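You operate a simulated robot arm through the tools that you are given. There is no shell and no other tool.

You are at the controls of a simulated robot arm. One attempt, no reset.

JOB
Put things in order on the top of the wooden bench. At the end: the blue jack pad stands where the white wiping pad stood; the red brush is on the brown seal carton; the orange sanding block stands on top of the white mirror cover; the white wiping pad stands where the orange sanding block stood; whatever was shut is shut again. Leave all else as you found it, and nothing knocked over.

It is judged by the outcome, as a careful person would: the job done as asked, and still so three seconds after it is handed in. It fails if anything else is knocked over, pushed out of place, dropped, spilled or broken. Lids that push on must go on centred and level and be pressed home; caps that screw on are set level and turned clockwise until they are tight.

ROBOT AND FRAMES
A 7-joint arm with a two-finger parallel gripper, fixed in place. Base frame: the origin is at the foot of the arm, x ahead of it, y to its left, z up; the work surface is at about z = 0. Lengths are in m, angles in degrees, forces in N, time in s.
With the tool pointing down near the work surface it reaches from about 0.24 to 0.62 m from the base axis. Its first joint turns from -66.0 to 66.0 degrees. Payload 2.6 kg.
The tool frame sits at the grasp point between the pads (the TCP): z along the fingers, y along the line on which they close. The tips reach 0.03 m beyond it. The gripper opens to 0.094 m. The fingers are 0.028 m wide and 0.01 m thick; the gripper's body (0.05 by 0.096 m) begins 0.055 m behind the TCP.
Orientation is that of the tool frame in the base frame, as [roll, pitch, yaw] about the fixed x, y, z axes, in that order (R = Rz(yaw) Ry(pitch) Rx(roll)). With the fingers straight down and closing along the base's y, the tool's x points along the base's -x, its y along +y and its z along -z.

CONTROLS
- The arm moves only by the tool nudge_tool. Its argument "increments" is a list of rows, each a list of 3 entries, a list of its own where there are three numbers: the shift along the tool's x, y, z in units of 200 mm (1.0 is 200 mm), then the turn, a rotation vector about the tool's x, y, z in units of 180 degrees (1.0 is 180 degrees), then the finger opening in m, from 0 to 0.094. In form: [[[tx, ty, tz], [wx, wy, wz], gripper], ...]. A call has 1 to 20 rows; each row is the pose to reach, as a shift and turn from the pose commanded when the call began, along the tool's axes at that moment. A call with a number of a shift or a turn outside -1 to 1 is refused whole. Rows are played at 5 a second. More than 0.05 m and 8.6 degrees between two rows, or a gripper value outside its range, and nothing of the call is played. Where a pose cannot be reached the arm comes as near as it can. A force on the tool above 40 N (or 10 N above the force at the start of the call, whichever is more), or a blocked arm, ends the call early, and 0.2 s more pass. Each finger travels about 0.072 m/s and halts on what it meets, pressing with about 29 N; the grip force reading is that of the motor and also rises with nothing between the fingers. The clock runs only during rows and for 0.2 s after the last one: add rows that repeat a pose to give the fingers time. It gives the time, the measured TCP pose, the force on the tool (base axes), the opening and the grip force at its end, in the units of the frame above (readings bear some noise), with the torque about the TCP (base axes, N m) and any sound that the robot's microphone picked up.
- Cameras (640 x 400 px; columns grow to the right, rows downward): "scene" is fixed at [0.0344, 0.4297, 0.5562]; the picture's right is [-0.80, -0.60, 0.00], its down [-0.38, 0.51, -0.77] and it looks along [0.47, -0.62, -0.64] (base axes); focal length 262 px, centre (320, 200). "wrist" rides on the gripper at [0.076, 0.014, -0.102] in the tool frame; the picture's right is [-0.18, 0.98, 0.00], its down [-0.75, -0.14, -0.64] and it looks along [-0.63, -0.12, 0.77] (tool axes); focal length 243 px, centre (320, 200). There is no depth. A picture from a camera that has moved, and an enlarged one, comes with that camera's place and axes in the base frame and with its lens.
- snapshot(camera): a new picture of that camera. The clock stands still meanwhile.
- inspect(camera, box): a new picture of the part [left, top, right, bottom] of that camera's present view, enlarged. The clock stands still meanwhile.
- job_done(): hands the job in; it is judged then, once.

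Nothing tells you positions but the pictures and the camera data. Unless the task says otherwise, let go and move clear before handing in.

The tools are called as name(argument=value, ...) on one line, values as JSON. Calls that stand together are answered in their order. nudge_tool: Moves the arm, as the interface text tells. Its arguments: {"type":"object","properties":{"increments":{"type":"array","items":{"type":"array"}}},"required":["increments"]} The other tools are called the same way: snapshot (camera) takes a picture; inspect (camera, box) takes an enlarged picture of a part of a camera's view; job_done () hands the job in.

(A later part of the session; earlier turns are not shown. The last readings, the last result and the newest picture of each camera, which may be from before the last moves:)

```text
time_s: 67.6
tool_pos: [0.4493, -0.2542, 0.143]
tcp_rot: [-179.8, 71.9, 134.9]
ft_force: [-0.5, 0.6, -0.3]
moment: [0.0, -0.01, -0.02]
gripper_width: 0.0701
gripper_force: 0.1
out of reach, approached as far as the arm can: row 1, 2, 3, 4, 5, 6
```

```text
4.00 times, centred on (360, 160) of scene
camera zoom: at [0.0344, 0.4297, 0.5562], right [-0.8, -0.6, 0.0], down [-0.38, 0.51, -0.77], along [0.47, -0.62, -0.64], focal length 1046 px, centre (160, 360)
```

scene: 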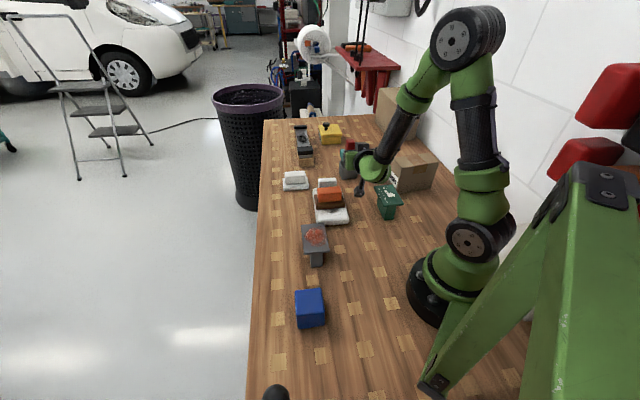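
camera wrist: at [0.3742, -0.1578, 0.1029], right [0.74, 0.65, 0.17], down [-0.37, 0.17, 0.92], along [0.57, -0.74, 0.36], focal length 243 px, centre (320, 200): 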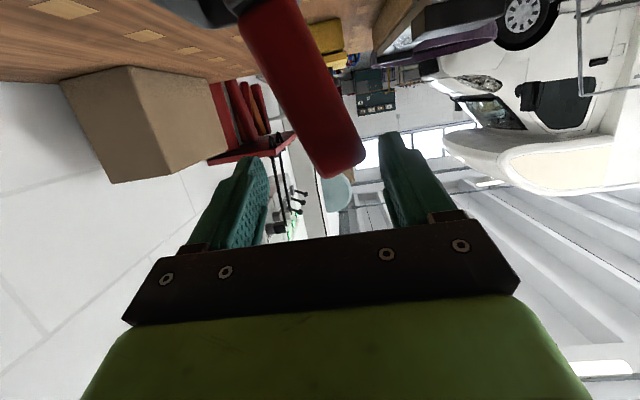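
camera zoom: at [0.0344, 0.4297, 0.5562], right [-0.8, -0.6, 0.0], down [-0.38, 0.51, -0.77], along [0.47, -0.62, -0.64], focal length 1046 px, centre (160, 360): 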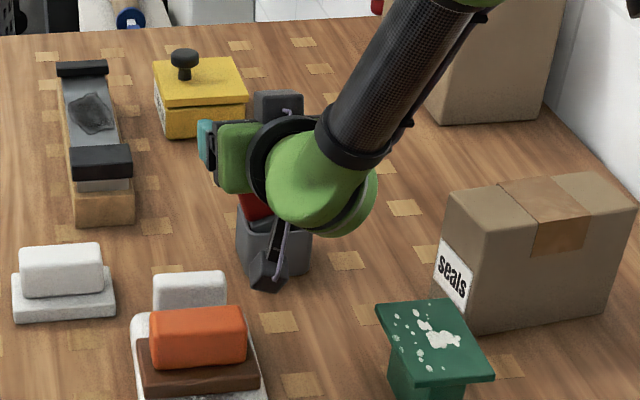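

At this tilt the arm ran out of wrist reach and drifted sideways. The brush now leans about 15° inside its cup, resting on the rim toward +x+y, and the cup itself hasn't moved. The brush is still between the open fingers, so I'll lift straight up and re-plan.

nudge_tool(increments=[[[-0.06, 0, -0.02], [0, 0, 0], 0.07], [[-0.14, 0, -0.046], [0, 0, 0], 0.07], [[-0.24, 0, -0.078], [0, 0, 0], 0.07], [[-0.36, 0, -0.117], [0, 0, 0], 0.07], [[-0.476, 0, -0.1545], [0, 0, 0], 0.07], [[-0.476, 0, -0.1545], [0, 0, 0], 0.07]])

inspect(camera="scene", box=[310, 110, 410, 210])

snapshot(camera="wrist")

```text
time_s: 69.0
tool_pos: [0.4515, -0.2533, 0.2421]
tcp_rot: [180.0, 72.0, 135.0]
ft_force: [-0.3, 0.2, 0.1]
moment: [0.01, -0.01, 0.01]
gripper_width: 0.0699
gripper_force: 0.1
```

```text
4.00 times, centred on (360, 160) of scene
camera zoom: at [0.0344, 0.4297, 0.5562], right [-0.8, -0.6, 0.0], down [-0.38, 0.51, -0.77], along [0.47, -0.62, -0.64], focal length 1046 px, centre (160, 360)
```

zoom: 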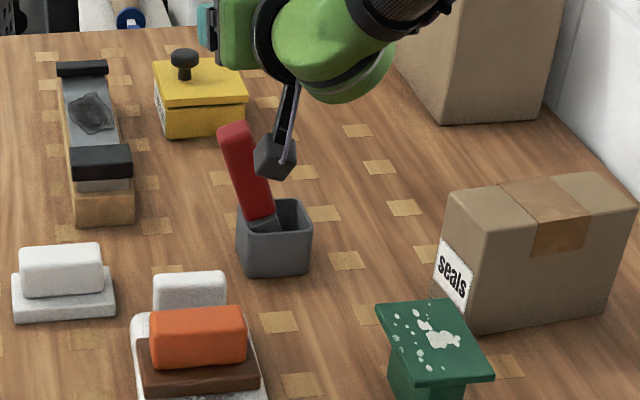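

```text
taken
camera wrist: at [0.3759, -0.1564, 0.2019], right [0.74, 0.65, 0.17], down [-0.37, 0.17, 0.92], along [0.57, -0.74, 0.36], focal length 243 px, centre (320, 200)
```

wrist: 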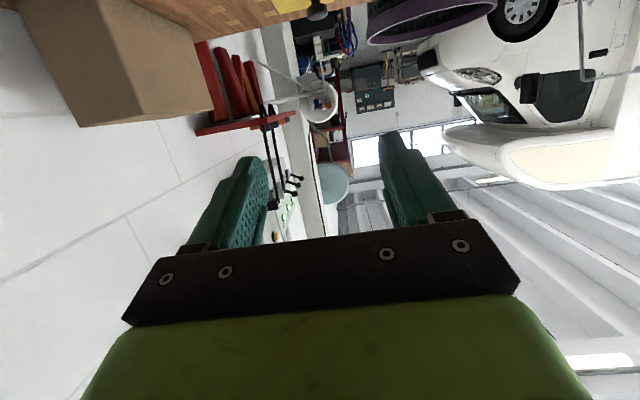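

The cup is undisturbed and the brush just leans against its rim. That lean actually helps: if I grip with a moderate tilt (about 30°) in the plane of the lean, I can later roll the brush flat with only moderate tilts. First I'll straighten the tool and turn it to that plane, at height.

nudge_tool(increments=[[[0, 0, 0], [0, 0.04, 0], 0.07], [[0, 0, 0], [0, 0.08, 0], 0.07], [[0, 0, 0], [0, 0.12, 0], 0.07], [[0, 0, 0], [0, 0.16, 0], 0.07], [[0, 0, 0], [0, 0.2, 0], 0.07], [[0, 0, 0], [0, 0.24, 0], 0.07], [[0, 0, 0], [0, 0.28, 0], 0.07], [[0, 0, 0], [0, 0.32, 0], 0.07], [[0, 0, 0], [0, 0.36, 0], 0.07], [[0, 0, 0], [0, 0.4, 0], 0.07], [[0, 0, 0], [0, 0.4, 0], 0.07]])

snapshot(camera="wrist")

```text
time_s: 71.4
tool_pos: [0.4506, -0.2535, 0.2428]
tcp_rot: [179.9, 0.0, 134.9]
ft_force: [-0.1, -0.6, -1.0]
moment: [0.0, -0.01, 0.01]
gripper_width: 0.0697
gripper_force: 0.1
```

```text
taken
camera wrist: at [0.4085, -0.1893, 0.3457], right [0.82, 0.57, 0.0], down [0.43, -0.63, 0.64], along [0.36, -0.53, -0.77], focal length 243 px, centre (320, 200)
```

wrist: 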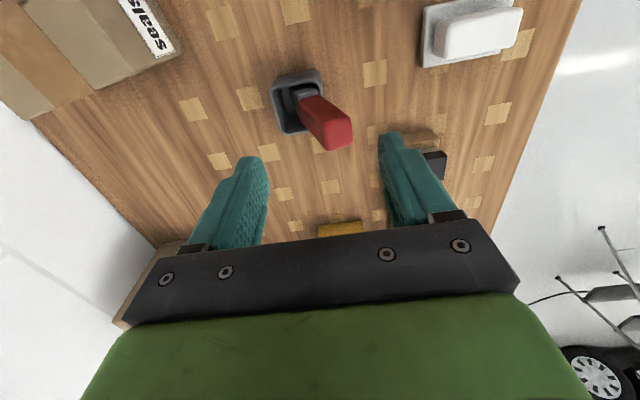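

inspect(camera="wrist", box=[250, 50, 378, 170])

inspect(camera="wrist", box=[0, 0, 192, 120])

inspect(camera="scene", box=[320, 130, 384, 190])

```text
3.33 times, centred on (314, 110) of wrist
camera zoom: at [0.4085, -0.1893, 0.3457], right [0.82, 0.57, 0.0], down [0.43, -0.63, 0.64], along [0.36, -0.53, -0.77], focal length 809 px, centre (340, 500)
```

zoom: 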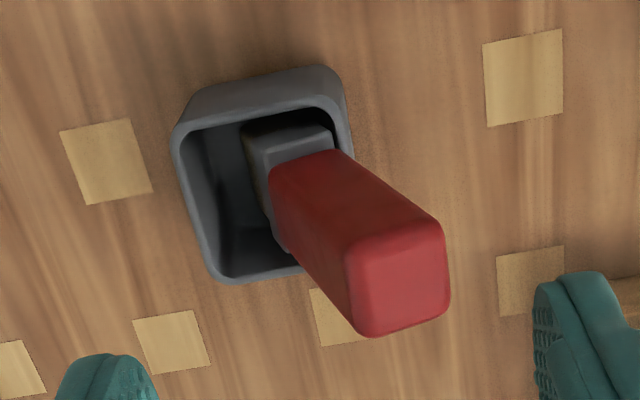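

```text
3.33 times, centred on (96, 60) of wrist
camera zoom: at [0.4085, -0.1893, 0.3457], right [0.82, 0.57, 0.0], down [0.43, -0.63, 0.64], along [0.36, -0.53, -0.77], focal length 809 px, centre (1067, 667)
```

zoom: 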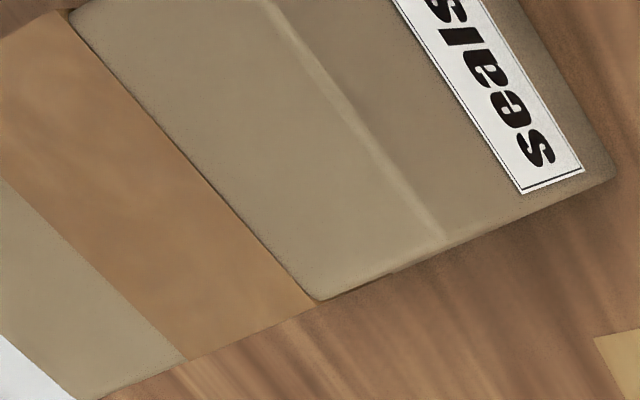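

```text
6.67 times, centred on (352, 160) of scene
camera zoom: at [0.0344, 0.4297, 0.5562], right [-0.8, -0.6, 0.0], down [-0.38, 0.51, -0.77], along [0.47, -0.62, -0.64], focal length 1743 px, centre (107, 467)
```

zoom: 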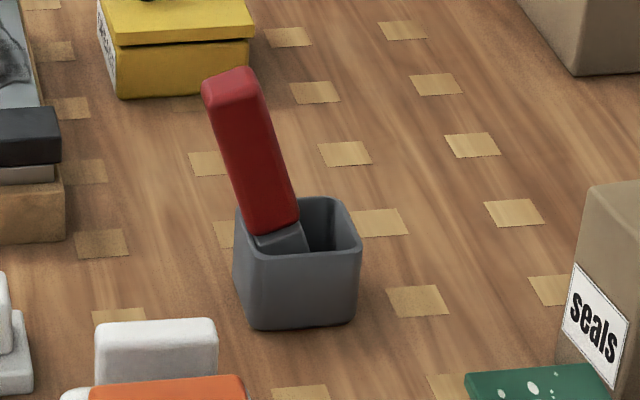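

The brush axis now leans about 18° toward +x+y, with its top near (0.475, -0.261, 0.134). I'll turn the tool 90° at height so the lean lies in the tool's own plane.

nudge_tool(increments=[[[0, 0, 0], [0, 0, -0.04], 0.07], [[0, 0, 0], [0, 0, -0.08], 0.07], [[0, 0, 0], [0, 0, -0.12], 0.07], [[0, 0, 0], [0, 0, -0.16], 0.07], [[0, 0, 0], [0, 0, -0.2], 0.07], [[0, 0, 0], [0, 0, -0.24], 0.07], [[0, 0, 0], [0, 0, -0.28], 0.07], [[0, 0, 0], [0, 0, -0.32], 0.07], [[0, 0, 0], [0, 0, -0.36], 0.07], [[0, 0, 0], [0, 0, -0.4], 0.07], [[0, 0, 0], [0, 0, -0.44], 0.07], [[0, 0, 0], [0, 0, -0.48], 0.07], [[0, 0, 0], [0, 0, -0.5], 0.07], [[0, 0, 0], [0, 0, -0.5], 0.07]])

snapshot(camera="wrist")

```text
time_s: 74.4
tool_pos: [0.4516, -0.2529, 0.2432]
tcp_rot: [-180.0, 0.0, -134.9]
ft_force: [0.5, 0.0, 0.3]
moment: [-0.03, 0.02, -0.02]
gripper_width: 0.0698
gripper_force: 0.2
```

```text
taken
camera wrist: at [0.3883, -0.2966, 0.3463], right [-0.57, 0.82, 0.0], down [0.63, 0.43, 0.64], along [0.53, 0.36, -0.77], focal length 243 px, centre (320, 200)
```

wrist: 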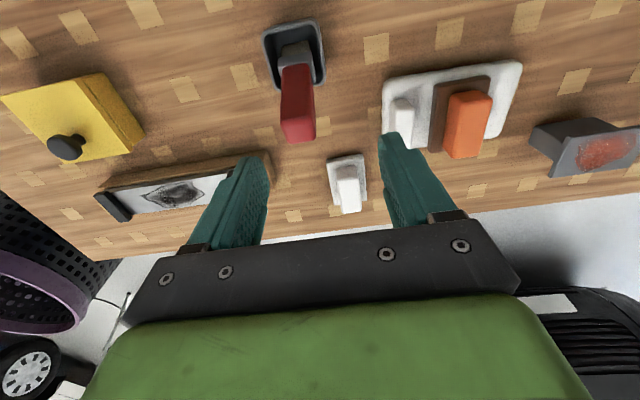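

inspect(camera="wrist", box=[246, 10, 342, 150])

```text
2.86 times, centred on (294, 80) of wrist
camera zoom: at [0.3883, -0.2966, 0.3463], right [-0.57, 0.82, 0.0], down [0.63, 0.43, 0.64], along [0.53, 0.36, -0.77], focal length 693 px, centre (394, 543)
```

zoom: 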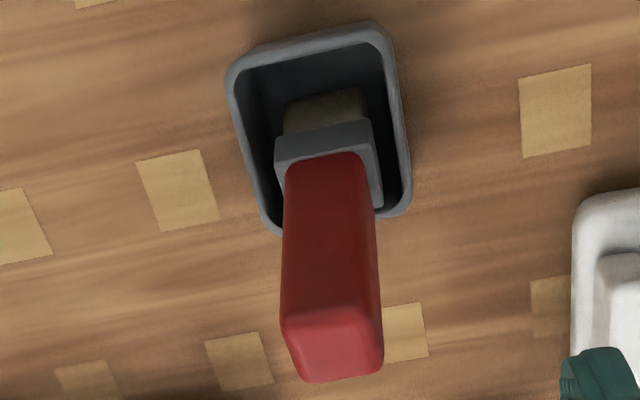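

The view is clear: handle, grey ferrule, and bristles resting in the cup. I'll move to a pre-grasp about 9 cm back along the approach line, tilting the tool 32° toward the lean.

nudge_tool(increments=[[[0.058, -0.022, 0.04], [0, -0.036, 0], 0.07], [[0.116, -0.045, 0.09], [0, -0.072, 0], 0.07], [[0.174, -0.067, 0.14], [0, -0.108, 0], 0.07], [[0.232, -0.089, 0.19], [0, -0.144, 0], 0.07], [[0.2903, -0.1114, 0.2425], [0, -0.1778, 0], 0.07], [[0.2903, -0.1114, 0.2425], [0, -0.1778, 0], 0.07]])

snapshot(camera="wrist")

inspect(camera="scene", box=[300, 90, 440, 210])

```text
time_s: 75.8
tool_pos: [0.4264, -0.3099, 0.1941]
tcp_rot: [-180.0, 32.1, -134.9]
ft_force: [-0.1, 0.4, 0.5]
moment: [-0.02, -0.01, 0.02]
gripper_width: 0.0699
gripper_force: 0.1
```

```text
taken
camera wrist: at [0.3322, -0.3829, 0.2414], right [-0.58, 0.81, 0.1], down [0.31, 0.11, 0.94], along [0.75, 0.58, -0.31], focal length 243 px, centre (320, 200)
```

wrist: 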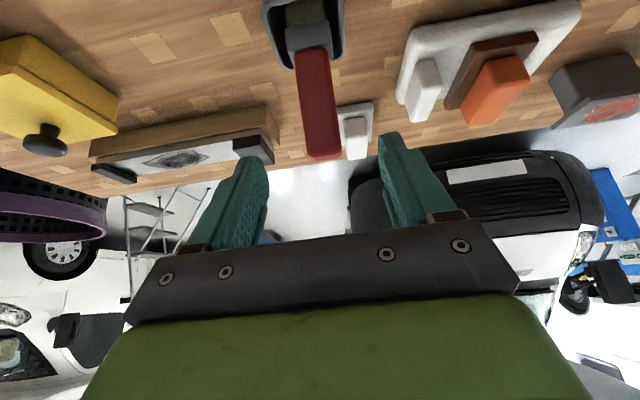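

```text
3.33 times, centred on (370, 150) of scene
camera zoom: at [0.0344, 0.4297, 0.5562], right [-0.8, -0.6, 0.0], down [-0.38, 0.51, -0.77], along [0.47, -0.62, -0.64], focal length 872 px, centre (153, 367)
```

zoom: 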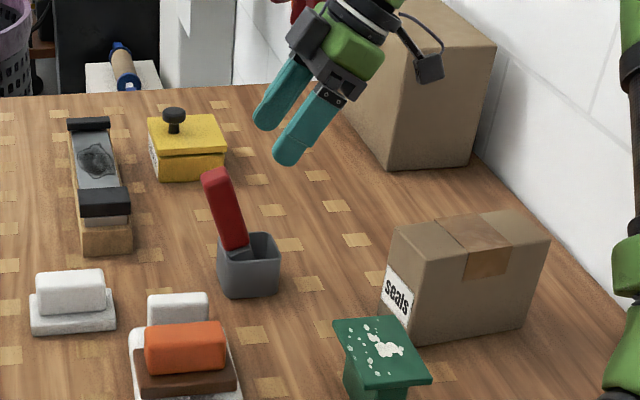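

The handle is centred between the fingers and in plane. I'll advance along the approach line in two stages.

nudge_tool(increments=[[[0, 0, 0.07], [0, 0, 0], 0.07], [[0, 0, 0.14], [0, 0, 0], 0.07], [[0, 0, 0.21], [0, 0, 0], 0.07], [[0, 0, 0.28], [0, 0, 0], 0.07], [[0, 0, 0.28], [0, 0, 0], 0.07]])

snapshot(camera="wrist")

inspect(camera="scene", box=[310, 110, 410, 190])

```text
time_s: 77.0
tool_pos: [0.4475, -0.2889, 0.1462]
tcp_rot: [-180.0, 32.0, -135.0]
ft_force: [-0.4, 0.3, 0.4]
moment: [-0.03, 0.0, 0.02]
gripper_width: 0.0701
gripper_force: 0.0
```

```text
taken
camera wrist: at [0.3541, -0.3617, 0.1931], right [-0.58, 0.81, 0.1], down [0.31, 0.11, 0.94], along [0.75, 0.58, -0.32], focal length 243 px, centre (320, 200)
```

wrist: 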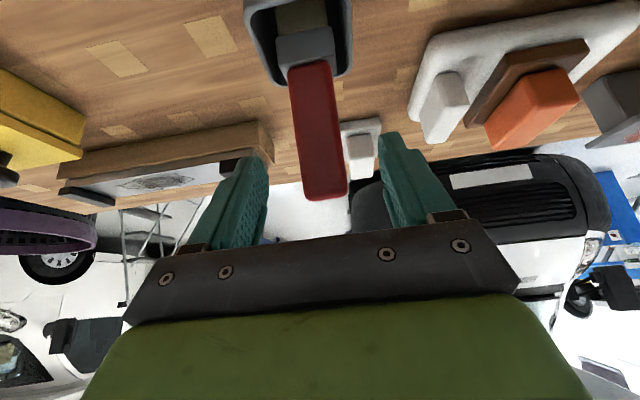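

```text
5.00 times, centred on (360, 150) of scene
camera zoom: at [0.0344, 0.4297, 0.5562], right [-0.8, -0.6, 0.0], down [-0.38, 0.51, -0.77], along [0.47, -0.62, -0.64], focal length 1307 px, centre (120, 450)
```

zoom: 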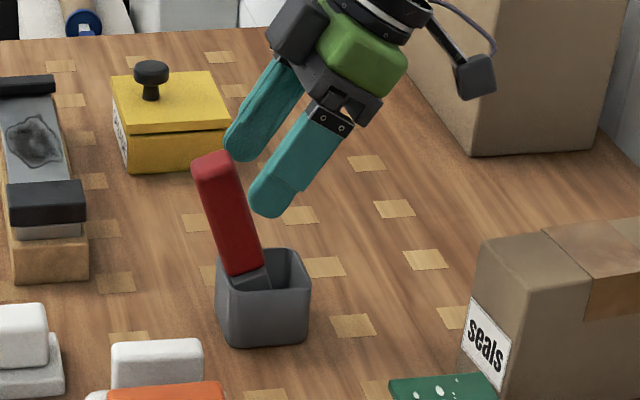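

nudge_tool(increments=[[[0, 0, 0.05], [0, 0, 0], 0.07], [[0, 0, 0.1], [0, 0, 0], 0.07], [[0, 0, 0.14], [0, 0, 0], 0.07], [[0, 0, 0.17], [0, 0, 0], 0.07], [[0, 0, 0.17], [0, 0, 0], 0.07]])

snapshot(camera="wrist")

inspect(camera="scene", box=[310, 110, 410, 190])

```text
time_s: 78.2
tool_pos: [0.4587, -0.2755, 0.1194]
tcp_rot: [180.0, 31.9, -135.0]
ft_force: [0.1, 0.6, 0.2]
moment: [-0.04, -0.03, -0.01]
gripper_width: 0.0701
gripper_force: 0.1
```

```text
taken
camera wrist: at [0.3658, -0.3501, 0.1653], right [-0.58, 0.81, 0.1], down [0.31, 0.11, 0.94], along [0.75, 0.58, -0.32], focal length 243 px, centre (320, 200)
```

wrist: 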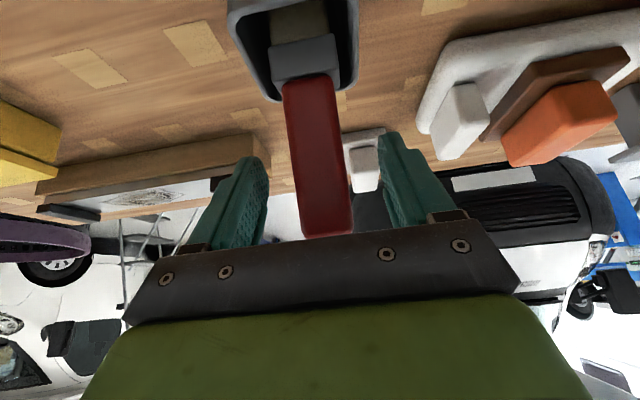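

```text
5.00 times, centred on (360, 150) of scene
camera zoom: at [0.0344, 0.4297, 0.5562], right [-0.8, -0.6, 0.0], down [-0.38, 0.51, -0.77], along [0.47, -0.62, -0.64], focal length 1307 px, centre (120, 450)
```

zoom: 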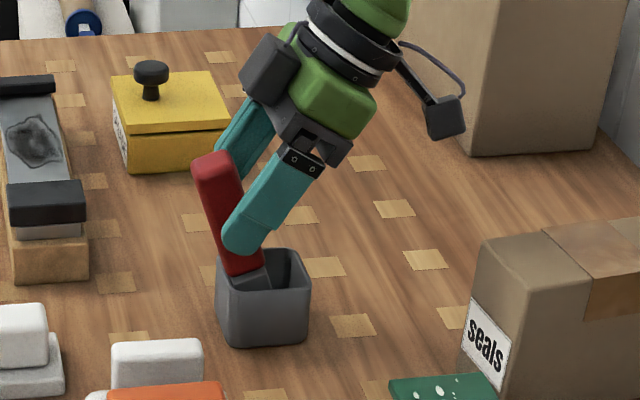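

nudge_tool(increments=[[[0, 0, 0], [0, 0, 0], 0.05], [[0, 0, 0], [0, 0, 0], 0.035], [[0, 0, 0], [0, 0, 0], 0.015], [[0, 0, 0], [0, 0, 0], 0.01], [[0, 0, 0], [0, 0, 0], 0.01]])

snapshot(camera="wrist")

inspect(camera="scene", box=[310, 110, 410, 190])

```text
time_s: 79.4
tool_pos: [0.4588, -0.2764, 0.119]
tcp_rot: [-180.0, 32.0, -135.0]
ft_force: [0.5, 0.2, 0.4]
moment: [-0.04, 0.0, 0.01]
gripper_width: 0.0335
gripper_force: 28.6
```

```text
taken
camera wrist: at [0.3657, -0.3503, 0.1654], right [-0.58, 0.81, 0.1], down [0.31, 0.11, 0.94], along [0.75, 0.58, -0.32], focal length 243 px, centre (320, 200)
```

wrist: 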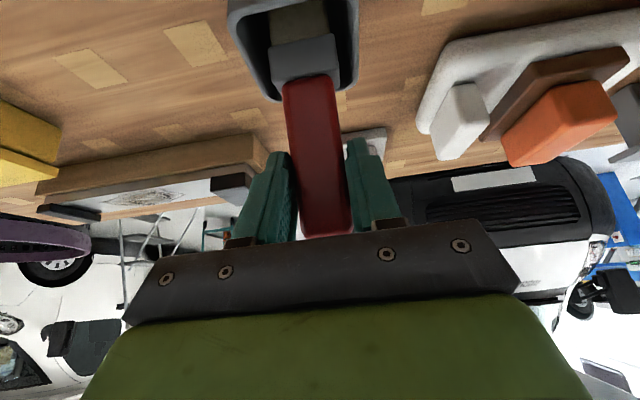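

```text
5.00 times, centred on (360, 150) of scene
camera zoom: at [0.0344, 0.4297, 0.5562], right [-0.8, -0.6, 0.0], down [-0.38, 0.51, -0.77], along [0.47, -0.62, -0.64], focal length 1307 px, centre (120, 450)
```

zoom: 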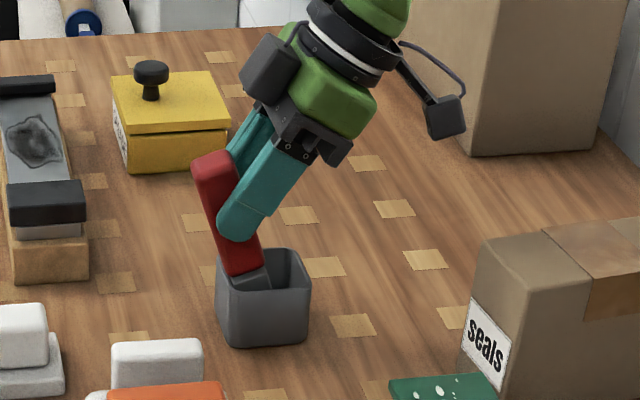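

The handle is gripped and nothing else moved. I'll lift straight up gently and check that the cup stays put.

nudge_tool(increments=[[[-0.013, 0, -0.021], [0, 0, 0], 0.01], [[-0.04, 0, -0.064], [0, 0, 0], 0.01], [[-0.0795, 0, -0.127], [0, 0, 0], 0.01], [[-0.0795, 0, -0.127], [0, 0, 0], 0.01]])

inspect(camera="scene", box=[310, 110, 410, 190])

inspect(camera="wrist", box=[200, 0, 400, 140])

```text
time_s: 80.4
tool_pos: [0.4588, -0.2778, 0.1496]
tcp_rot: [-179.9, 32.0, -135.0]
ft_force: [-0.2, -0.4, -1.0]
moment: [-0.02, 0.0, -0.02]
gripper_width: 0.0335
gripper_force: 28.8
```

```text
5.00 times, centred on (360, 150) of scene
camera zoom: at [0.0344, 0.4297, 0.5562], right [-0.8, -0.6, 0.0], down [-0.38, 0.51, -0.77], along [0.47, -0.62, -0.64], focal length 1307 px, centre (120, 450)
```

zoom: 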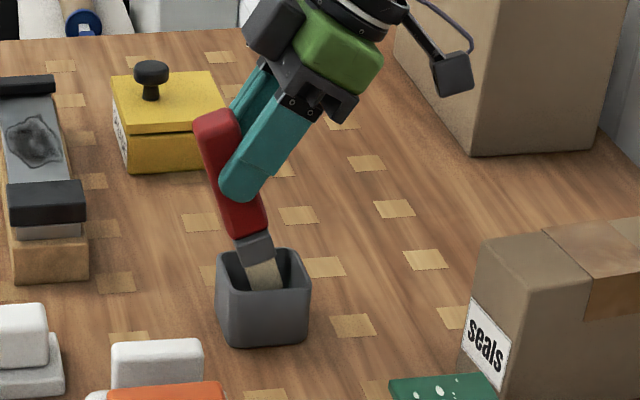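

```text
2.86 times, centred on (300, 70) of wrist
camera zoom: at [0.3654, -0.3503, 0.1963], right [-0.58, 0.81, 0.1], down [0.31, 0.11, 0.94], along [0.75, 0.58, -0.32], focal length 693 px, centre (377, 571)
```

zoom: 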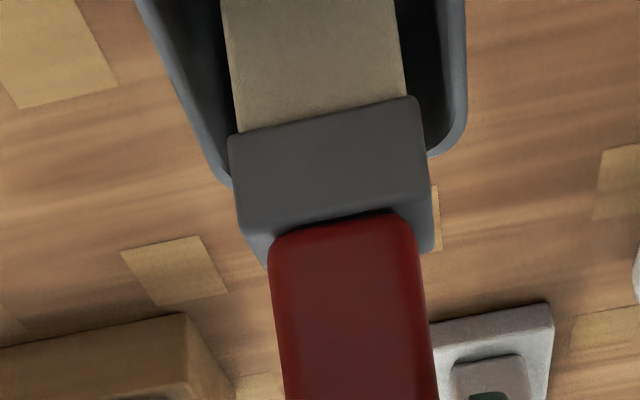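

nudge_tool(increments=[[[-0.04, 0, -0.064], [0, 0, 0], 0.01], [[-0.08, 0, -0.127], [0, 0, 0], 0.01], [[-0.13, 0, -0.21], [0, 0, 0], 0.01], [[-0.185, 0, -0.296], [0, 0, 0], 0.01], [[-0.2385, 0, -0.3816], [0, 0, 0], 0.01], [[-0.2385, 0, -0.3816], [0, 0, 0], 0.01]])

inspect(camera="scene", box=[300, 70, 440, 200])

snapshot(camera="wrist")

```text
time_s: 81.8
tool_pos: [0.4612, -0.2763, 0.238]
tcp_rot: [-180.0, 32.0, -134.9]
ft_force: [0.4, -0.3, -0.6]
moment: [-0.01, 0.0, 0.0]
gripper_width: 0.0335
gripper_force: 29.0
```

```text
3.08 times, centred on (370, 135) of scene
camera zoom: at [0.0344, 0.4297, 0.5562], right [-0.8, -0.6, 0.0], down [-0.38, 0.51, -0.77], along [0.47, -0.62, -0.64], focal length 804 px, centre (166, 400)
```

zoom: 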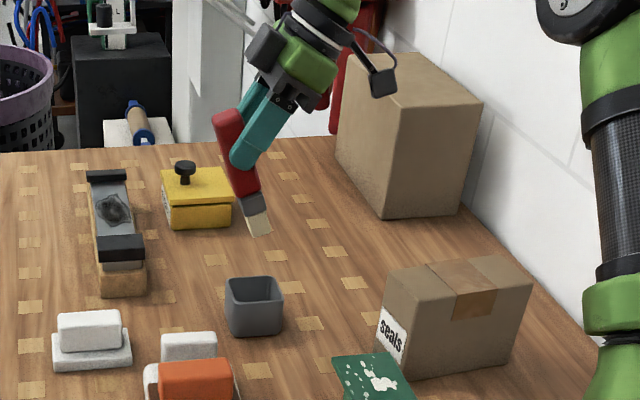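

```text
taken
camera wrist: at [0.3673, -0.3496, 0.2857], right [-0.58, 0.81, 0.1], down [0.31, 0.11, 0.94], along [0.75, 0.58, -0.32], focal length 243 px, centre (320, 200)
```

wrist: 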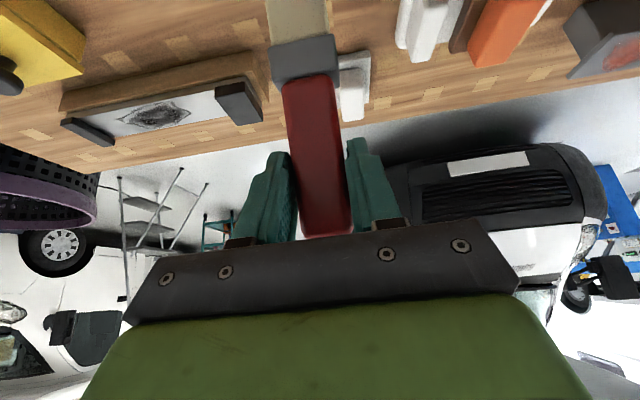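

The brush is out and the cup stayed in place. Next I'll bring the tool upright while rising, then carry the brush over toward the seals carton at a safe height.

nudge_tool(increments=[[[-0.0265, 0, -0.0424], [0, 0.036, 0], 0.01], [[-0.053, 0, -0.0848], [0, 0.072, 0], 0.01], [[-0.0795, 0, -0.127], [0, 0.108, 0], 0.01], [[-0.106, 0, -0.17], [0, 0.144, 0], 0.01], [[-0.1325, 0, -0.212], [0, 0.1778, 0], 0.01], [[-0.1325, 0, -0.212], [0, 0.1778, 0], 0.01]])

inspect(camera="scene", box=[300, 50, 460, 200])

snapshot(camera="wrist")

```text
time_s: 83.2
tool_pos: [0.4584, -0.2776, 0.2866]
tcp_rot: [180.0, -0.2, -135.1]
ft_force: [-0.1, -0.1, -1.3]
moment: [0.03, -0.01, -0.06]
gripper_width: 0.0333
gripper_force: 29.2
```

```text
2.67 times, centred on (380, 125) of scene
camera zoom: at [0.0344, 0.4297, 0.5562], right [-0.8, -0.6, 0.0], down [-0.38, 0.51, -0.77], along [0.47, -0.62, -0.64], focal length 697 px, centre (160, 400)
```

zoom: 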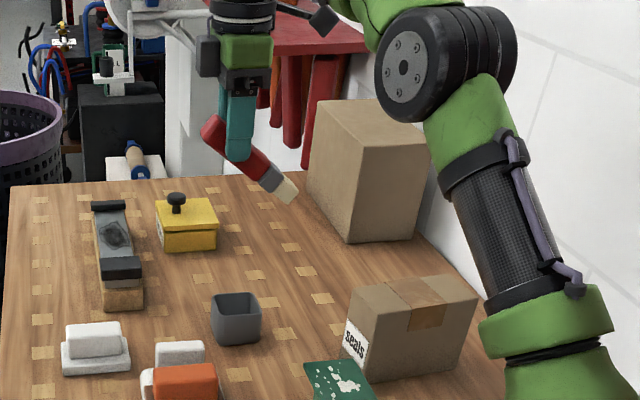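

```text
taken
camera wrist: at [0.3963, -0.3198, 0.3901], right [-0.56, 0.83, 0.0], down [0.63, 0.43, 0.64], along [0.53, 0.36, -0.77], focal length 243 px, centre (320, 200)
```

wrist: 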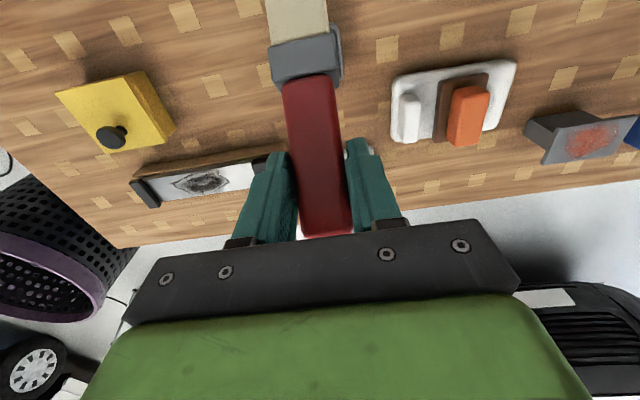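

The brush sits at 50° to the tool axis as planned, and all projections match. I'll carry it over the carton and align its yaw with the carton's long axis (about 53°).

nudge_tool(increments=[[[0.1, 0.06, 0], [0, 0, -0.006], 0.01], [[0.24, 0.14, 0], [0, 0, -0.013], 0.01], [[0.38, 0.22, 0], [0, 0, -0.02], 0.01], [[0.52, 0.3, 0], [0, 0, -0.027], 0.01], [[0.66, 0.375, 0], [0, 0, -0.034], 0.01], [[0.8, 0.455, 0], [0, 0, -0.041], 0.01], [[0.896, 0.5105, 0], [0, 0, -0.0467], 0.01], [[0.896, 0.5105, 0], [0, 0, -0.0467], 0.01]])

snapshot(camera="scene")

snapshot(camera="wrist")

```text
time_s: 85.0
tool_pos: [0.2614, -0.3325, 0.2884]
tcp_rot: [-180.0, -0.1, -126.6]
ft_force: [-0.4, 0.6, -0.9]
moment: [0.01, 0.0, 0.04]
gripper_width: 0.0335
gripper_force: 28.7
```

```text
taken
```

scene: 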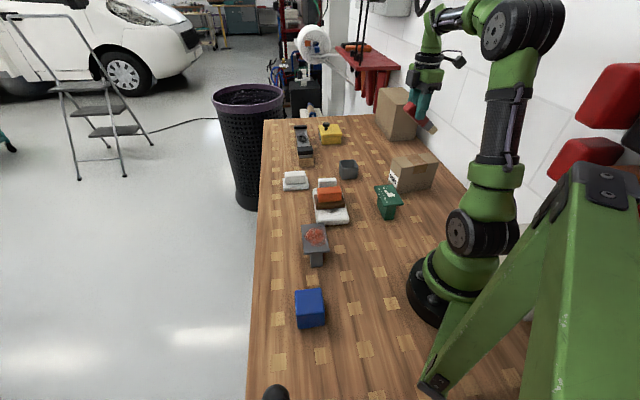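

```text
taken
camera wrist: at [0.2049, -0.3846, 0.3912], right [-0.68, 0.73, 0.0], down [0.56, 0.52, 0.64], along [0.47, 0.44, -0.77], focal length 243 px, centre (320, 200)
```

wrist: 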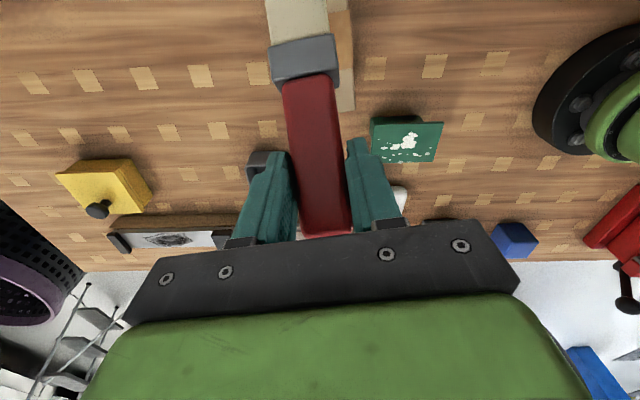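

nudge_tool(increments=[[[0, 0, 0], [0, 0.037, 0], 0.01], [[0, 0, 0], [0, 0.074, 0], 0.01], [[0, 0, 0], [0, 0.111, 0], 0.01], [[0, 0, 0], [0, 0.148, 0], 0.01], [[0, 0, 0], [0, 0.185, 0], 0.01], [[0, 0, 0], [0, 0.2222, 0], 0.01], [[0, 0, 0], [0, 0.2222, 0], 0.01]])

inspect(camera="scene", box=[340, 60, 480, 200])

snapshot(camera="wrist")

```text
time_s: 86.6
tool_pos: [0.2608, -0.3308, 0.288]
tcp_rot: [-180.0, -40.1, -126.6]
ft_force: [-0.5, 0.1, -1.5]
moment: [0.01, 0.02, -0.01]
gripper_width: 0.0335
gripper_force: 29.1
```

```text
2.86 times, centred on (410, 130) of scene
camera zoom: at [0.0344, 0.4297, 0.5562], right [-0.8, -0.6, 0.0], down [-0.38, 0.51, -0.77], along [0.47, -0.62, -0.64], focal length 747 px, centre (63, 400)
```

zoom: 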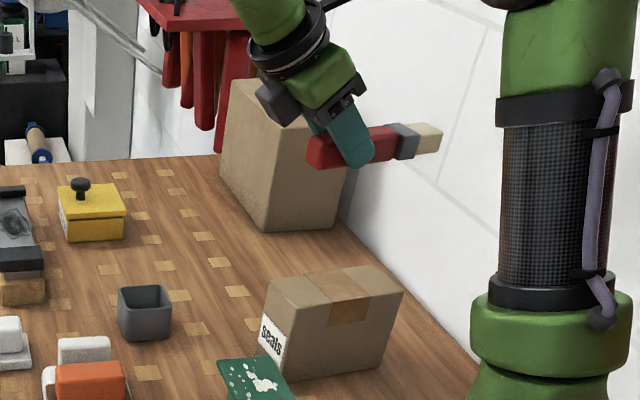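

```text
taken
camera wrist: at [0.2549, -0.3162, 0.4157], right [-0.71, 0.7, -0.12], down [0.7, 0.71, 0.01], along [0.09, -0.08, -0.99], focal length 243 px, centre (320, 200)
```

wrist: 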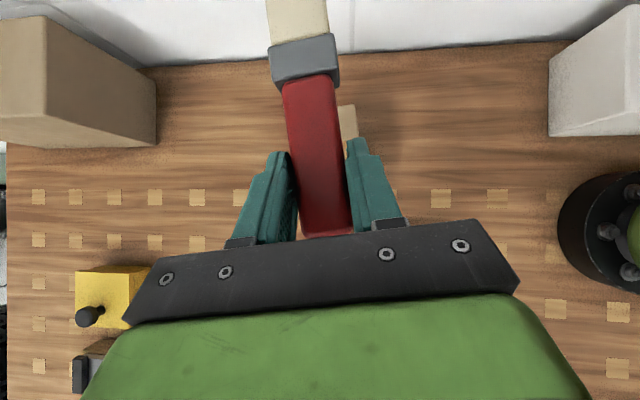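

The brush is horizontal above the carton and the tilt pose is reachable. I'll zoom in to check the carton edge under it before lowering.

inspect(camera="wrist", box=[240, 0, 400, 240])

inspect(camera="scene", box=[375, 140, 455, 205])

```text
1.67 times, centred on (320, 120) of wrist
camera zoom: at [0.2549, -0.3162, 0.4157], right [-0.71, 0.7, -0.12], down [0.7, 0.71, 0.01], along [0.09, -0.08, -0.99], focal length 404 px, centre (320, 333)
```

zoom: 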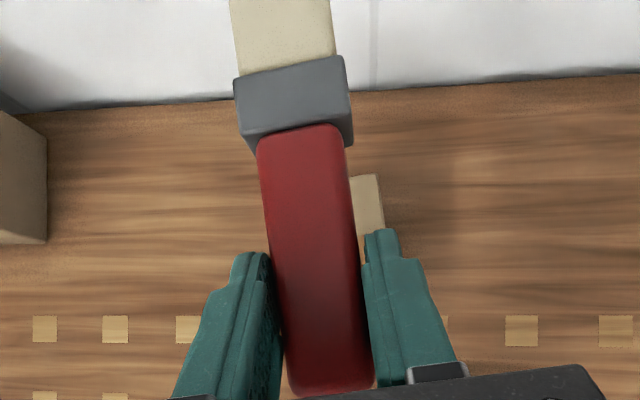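

```text
6.15 times, centred on (415, 172) of scene
camera zoom: at [0.0344, 0.4297, 0.5562], right [-0.8, -0.6, 0.0], down [-0.38, 0.51, -0.77], along [0.47, -0.62, -0.64], focal length 1609 px, centre (-265, 369)
```

zoom: 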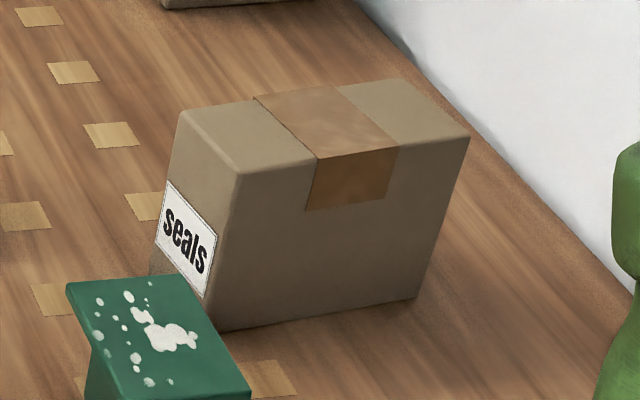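

The carton measures 0.134 x 0.066 m with its axis at 51° and centre (0.233, -0.366). The brush lies right along it, centred within about 2 mm. I'll lower it partway and check.

nudge_tool(increments=[[[-0.064, 0, 0.077], [0, 0, 0], 0.01], [[-0.129, 0, 0.153], [0, 0, 0], 0.01], [[-0.193, 0, 0.23], [0, 0, 0], 0.01], [[-0.257, 0, 0.306], [0, 0, 0], 0.01], [[-0.321, 0, 0.383], [0, 0, 0], 0.01], [[-0.321, 0, 0.383], [0, 0, 0], 0.01]])

inspect(camera="scene", box=[350, 100, 470, 210])

snapshot(camera="wrist")

```text
time_s: 88.0
tool_pos: [0.2605, -0.3311, 0.1892]
tcp_rot: [-179.9, -40.0, -126.7]
ft_force: [0.2, 0.6, -1.1]
moment: [0.02, 0.0, 0.02]
gripper_width: 0.0334
gripper_force: 29.2
```

```text
3.64 times, centred on (410, 155) of scene
camera zoom: at [0.0344, 0.4297, 0.5562], right [-0.8, -0.6, 0.0], down [-0.38, 0.51, -0.77], along [0.47, -0.62, -0.64], focal length 951 px, centre (-7, 364)
```

zoom: 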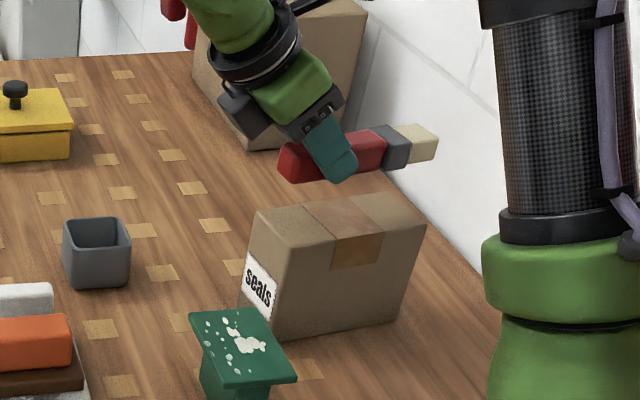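

```text
taken
camera wrist: at [0.255, -0.3157, 0.3156], right [-0.7, 0.7, -0.12], down [0.7, 0.71, 0.01], along [0.09, -0.08, -0.99], focal length 243 px, centre (320, 200)
```

wrist: 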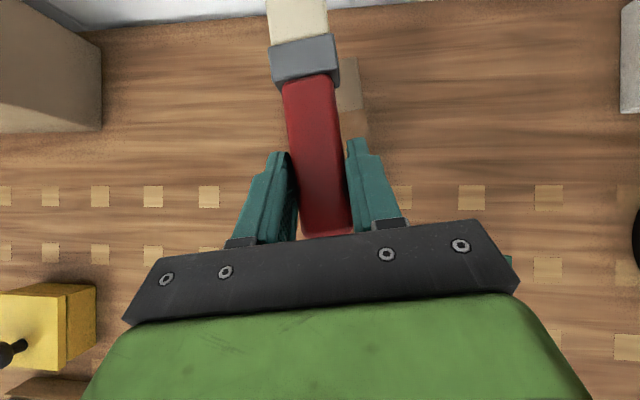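

nudge_tool(increments=[[[-0.035, 0, 0.042], [0, 0, 0], 0.01], [[-0.07, 0, 0.083], [0, 0, 0], 0.01], [[-0.105, 0, 0.125], [0, 0, 0], 0.01], [[-0.135, 0, 0.161], [0, 0, 0], 0.01], [[-0.135, 0, 0.161], [0, 0, 0], 0.01]])

inspect(camera="scene", box=[370, 130, 460, 205])

inspect(camera="wrist", box=[240, 0, 400, 240])

```text
time_s: 89.2
tool_pos: [0.2601, -0.3308, 0.1453]
tcp_rot: [179.9, -40.1, -126.6]
ft_force: [-0.2, 0.4, -0.1]
moment: [0.01, -0.01, 0.03]
gripper_width: 0.0334
gripper_force: 29.2
```

```text
5.33 times, centred on (415, 168) of scene
camera zoom: at [0.0344, 0.4297, 0.5562], right [-0.8, -0.6, 0.0], down [-0.38, 0.51, -0.77], along [0.47, -0.62, -0.64], focal length 1394 px, centre (-187, 373)
```

zoom: 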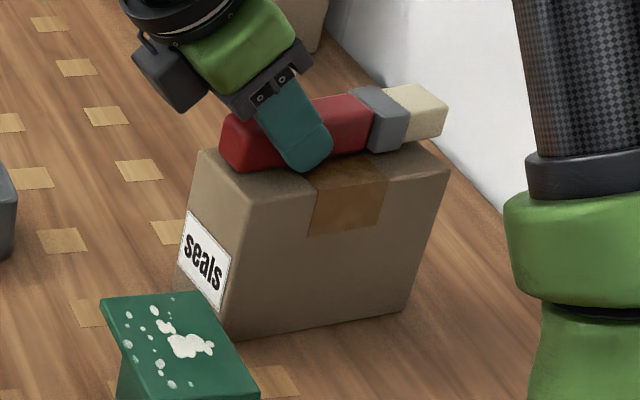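

```text
1.67 times, centred on (320, 120) of wrist
camera zoom: at [0.2545, -0.3158, 0.2736], right [-0.7, 0.7, -0.12], down [0.7, 0.71, 0.01], along [0.09, -0.08, -0.99], focal length 404 px, centre (320, 333)
```

zoom: 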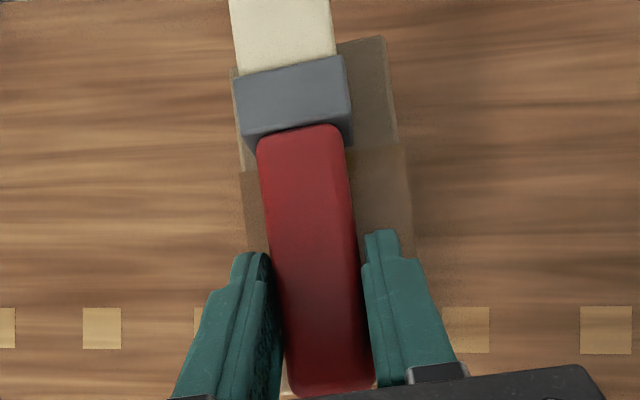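

The brush is centred along the carton top, about 1 cm above it. I'll lower it in small steps until contact.

nudge_tool(increments=[[[-0.008, 0, 0.0096], [0, 0, 0], 0.01], [[-0.016, 0, 0.0192], [0, 0, 0], 0.01], [[-0.016, 0, 0.0192], [0, 0, 0], 0.01]])

inspect(camera="scene", box=[385, 140, 445, 185])

```text
time_s: 90.0
tool_pos: [0.2612, -0.3305, 0.1413]
tcp_rot: [-179.9, -40.0, -126.8]
ft_force: [-3.4, 4.3, 14.5]
moment: [0.38, 0.13, -0.09]
gripper_width: 0.033
gripper_force: 28.4
```

```text
8.89 times, centred on (415, 162) of scene
camera zoom: at [0.0344, 0.4298, 0.5562], right [-0.8, -0.6, 0.0], down [-0.38, 0.51, -0.77], along [0.47, -0.62, -0.64], focal length 2324 px, centre (-524, 533)
```

zoom: 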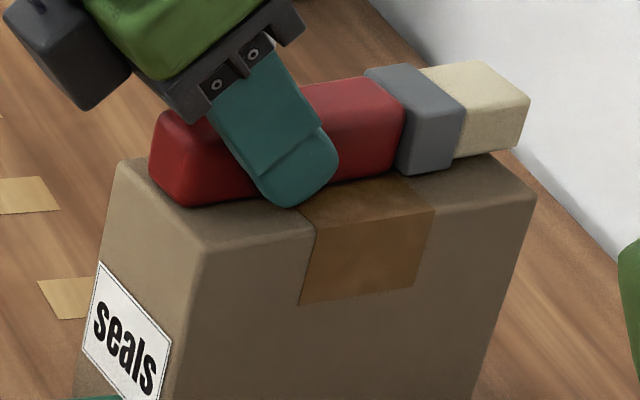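

Contact came with about 14 N, seemingly at the handle end, so the brush is slightly handle-low. I'll ease off, level it by about 3°, and look.

nudge_tool(increments=[[[0.008, 0, -0.0095], [0, 0, 0], 0.01], [[0.011, 0, -0.0135], [0, -0.008, 0], 0.01], [[0.011, 0, -0.0135], [0, -0.0167, 0], 0.01], [[0.011, 0, -0.0135], [0, -0.0167, 0], 0.01]])

inspect(camera="scene", box=[385, 140, 445, 185])

```text
time_s: 91.0
tool_pos: [0.2601, -0.3315, 0.1445]
tcp_rot: [-180.0, -36.9, -126.6]
ft_force: [-1.0, 0.1, -0.6]
moment: [0.0, -0.03, -0.01]
gripper_width: 0.0336
gripper_force: 28.9
```

```text
8.89 times, centred on (415, 162) of scene
camera zoom: at [0.0344, 0.4297, 0.5562], right [-0.8, -0.6, 0.0], down [-0.38, 0.51, -0.77], along [0.47, -0.62, -0.64], focal length 2324 px, centre (-524, 533)
```

zoom: 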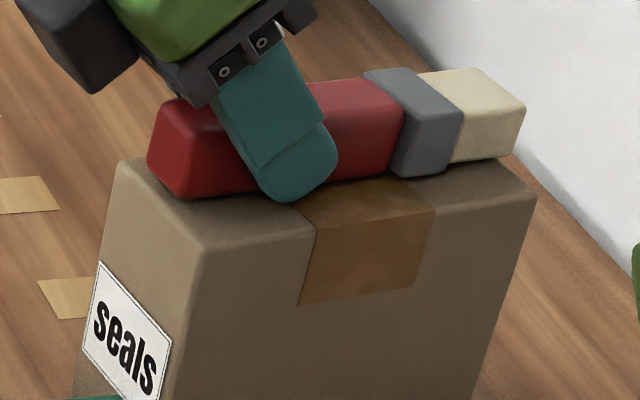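

nudge_tool(increments=[[[-0.005, 0, 0.006], [0, 0, 0], 0.01], [[-0.009, 0, 0.012], [0, 0, 0], 0.01], [[-0.009, 0, 0.012], [0, 0, 0], 0.01]])

nudge_tool(increments=[[[-0.003, 0, 0.004], [0, 0, 0], 0.01], [[-0.006, 0, 0.008], [0, 0, 0], 0.01], [[-0.006, 0, 0.008], [0, 0, 0], 0.01]])

inspect(camera="scene", box=[385, 140, 445, 185])

```text
time_s: 91.8
tool_pos: [0.259, -0.3322, 0.1434]
tcp_rot: [-179.8, -36.9, -126.6]
ft_force: [1.8, 1.2, 11.3]
moment: [-0.56, 0.38, 0.07]
gripper_width: 0.0334
gripper_force: 28.9
```

```text
time_s: 92.4
tool_pos: [0.2608, -0.3313, 0.1421]
tcp_rot: [-179.7, -37.0, -126.9]
ft_force: [-1.7, 2.3, 4.6]
moment: [0.14, 0.17, -0.02]
gripper_width: 0.0334
gripper_force: 30.0
stopped in row 3: the force on the tool passed its limit at 42 N (the readings are from after the stop); the commanded pose is now the measured one
```

```text
8.89 times, centred on (415, 162) of scene
camera zoom: at [0.0344, 0.4297, 0.5562], right [-0.8, -0.6, 0.0], down [-0.38, 0.51, -0.77], along [0.47, -0.62, -0.64], focal length 2324 px, centre (-524, 533)
```

zoom: 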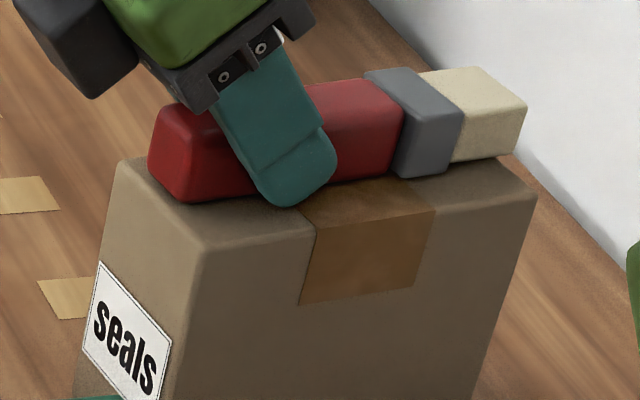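

The ferrule and handle now both rest on the carton. I'll open the fingers and back off along the tool axis.

nudge_tool(increments=[[[0, 0, 0], [0, 0, 0], 0.035], [[0, 0, 0], [0, 0, 0], 0.045], [[0, 0, 0], [0, 0, 0], 0.055], [[0, 0, 0], [0, 0, 0], 0.055], [[0, 0, 0], [0, 0, 0], 0.055]])

inspect(camera="scene", box=[385, 140, 445, 185])

snapshot(camera="wrist")

```text
time_s: 93.6
tool_pos: [0.2625, -0.3322, 0.1425]
tcp_rot: [-179.6, -37.1, -126.7]
ft_force: [4.3, 0.1, 10.6]
moment: [-0.01, -0.07, 0.07]
gripper_width: 0.054
gripper_force: 0.1
```

```text
8.89 times, centred on (415, 162) of scene
camera zoom: at [0.0344, 0.4298, 0.5562], right [-0.8, -0.6, 0.0], down [-0.38, 0.51, -0.77], along [0.47, -0.62, -0.64], focal length 2324 px, centre (-524, 533)
```

zoom: 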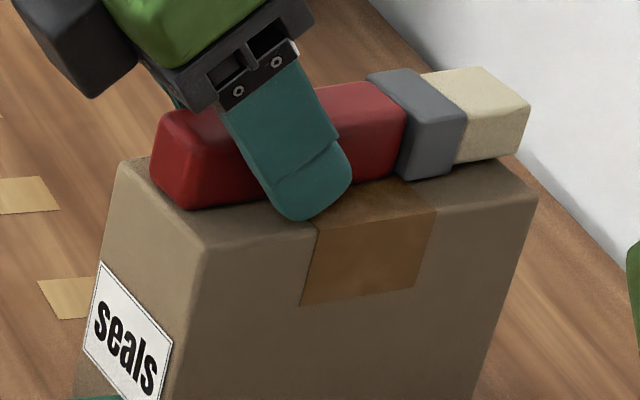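

```text
taken
camera wrist: at [0.2508, -0.3215, 0.2703], right [-0.7, 0.7, -0.12], down [0.7, 0.71, 0.06], along [0.12, -0.04, -0.99], focal length 243 px, centre (320, 200)
```

wrist: 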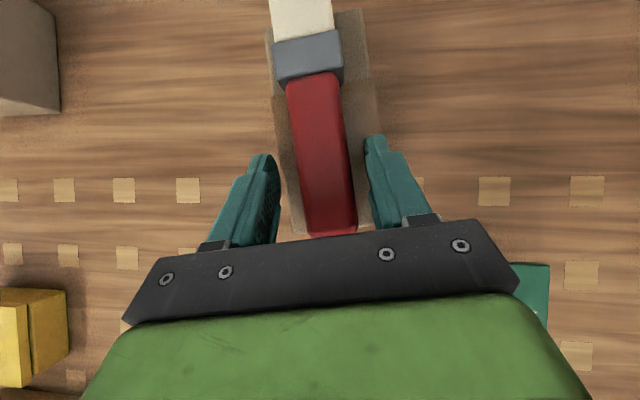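

The fingers are open and the brush is resting. The tips lightly touch the carton, so I'll rise straight up.

nudge_tool(increments=[[[0.012, 0, -0.016], [0, 0, 0], 0.055], [[0.03, 0, -0.04], [0, 0, 0], 0.055], [[0.075, 0, -0.1], [0, 0, 0], 0.055], [[0.15, 0, -0.2], [0, 0, 0], 0.055], [[0.24, 0, -0.32], [0, 0, 0], 0.055], [[0.36, 0, -0.48], [0, 0, 0], 0.055], [[0.36, 0, -0.48], [0, 0, 0], 0.055]])

inspect(camera="scene", box=[360, 130, 460, 210])

snapshot(camera="wrist")

```text
time_s: 95.2
tool_pos: [0.2607, -0.3309, 0.2611]
tcp_rot: [-179.7, -37.0, -126.8]
ft_force: [-0.3, -0.5, 0.2]
moment: [0.01, 0.01, 0.02]
gripper_width: 0.0547
gripper_force: 0.1
```

```text
5.00 times, centred on (410, 170) of scene
camera zoom: at [0.0344, 0.4297, 0.5562], right [-0.8, -0.6, 0.0], down [-0.38, 0.51, -0.77], along [0.47, -0.62, -0.64], focal length 1307 px, centre (-130, 350)
```

zoom: 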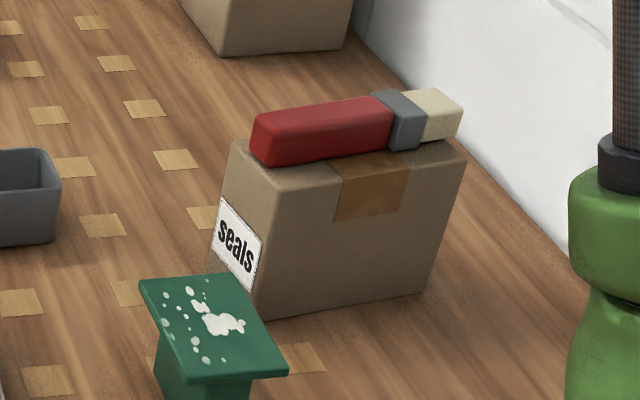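

```text
taken
camera wrist: at [0.2505, -0.3203, 0.3894], right [-0.7, 0.7, -0.12], down [0.7, 0.71, 0.06], along [0.12, -0.04, -0.99], focal length 243 px, centre (320, 200)
```

wrist: 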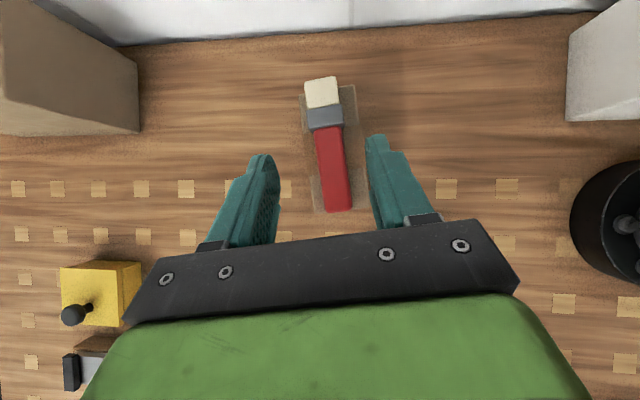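

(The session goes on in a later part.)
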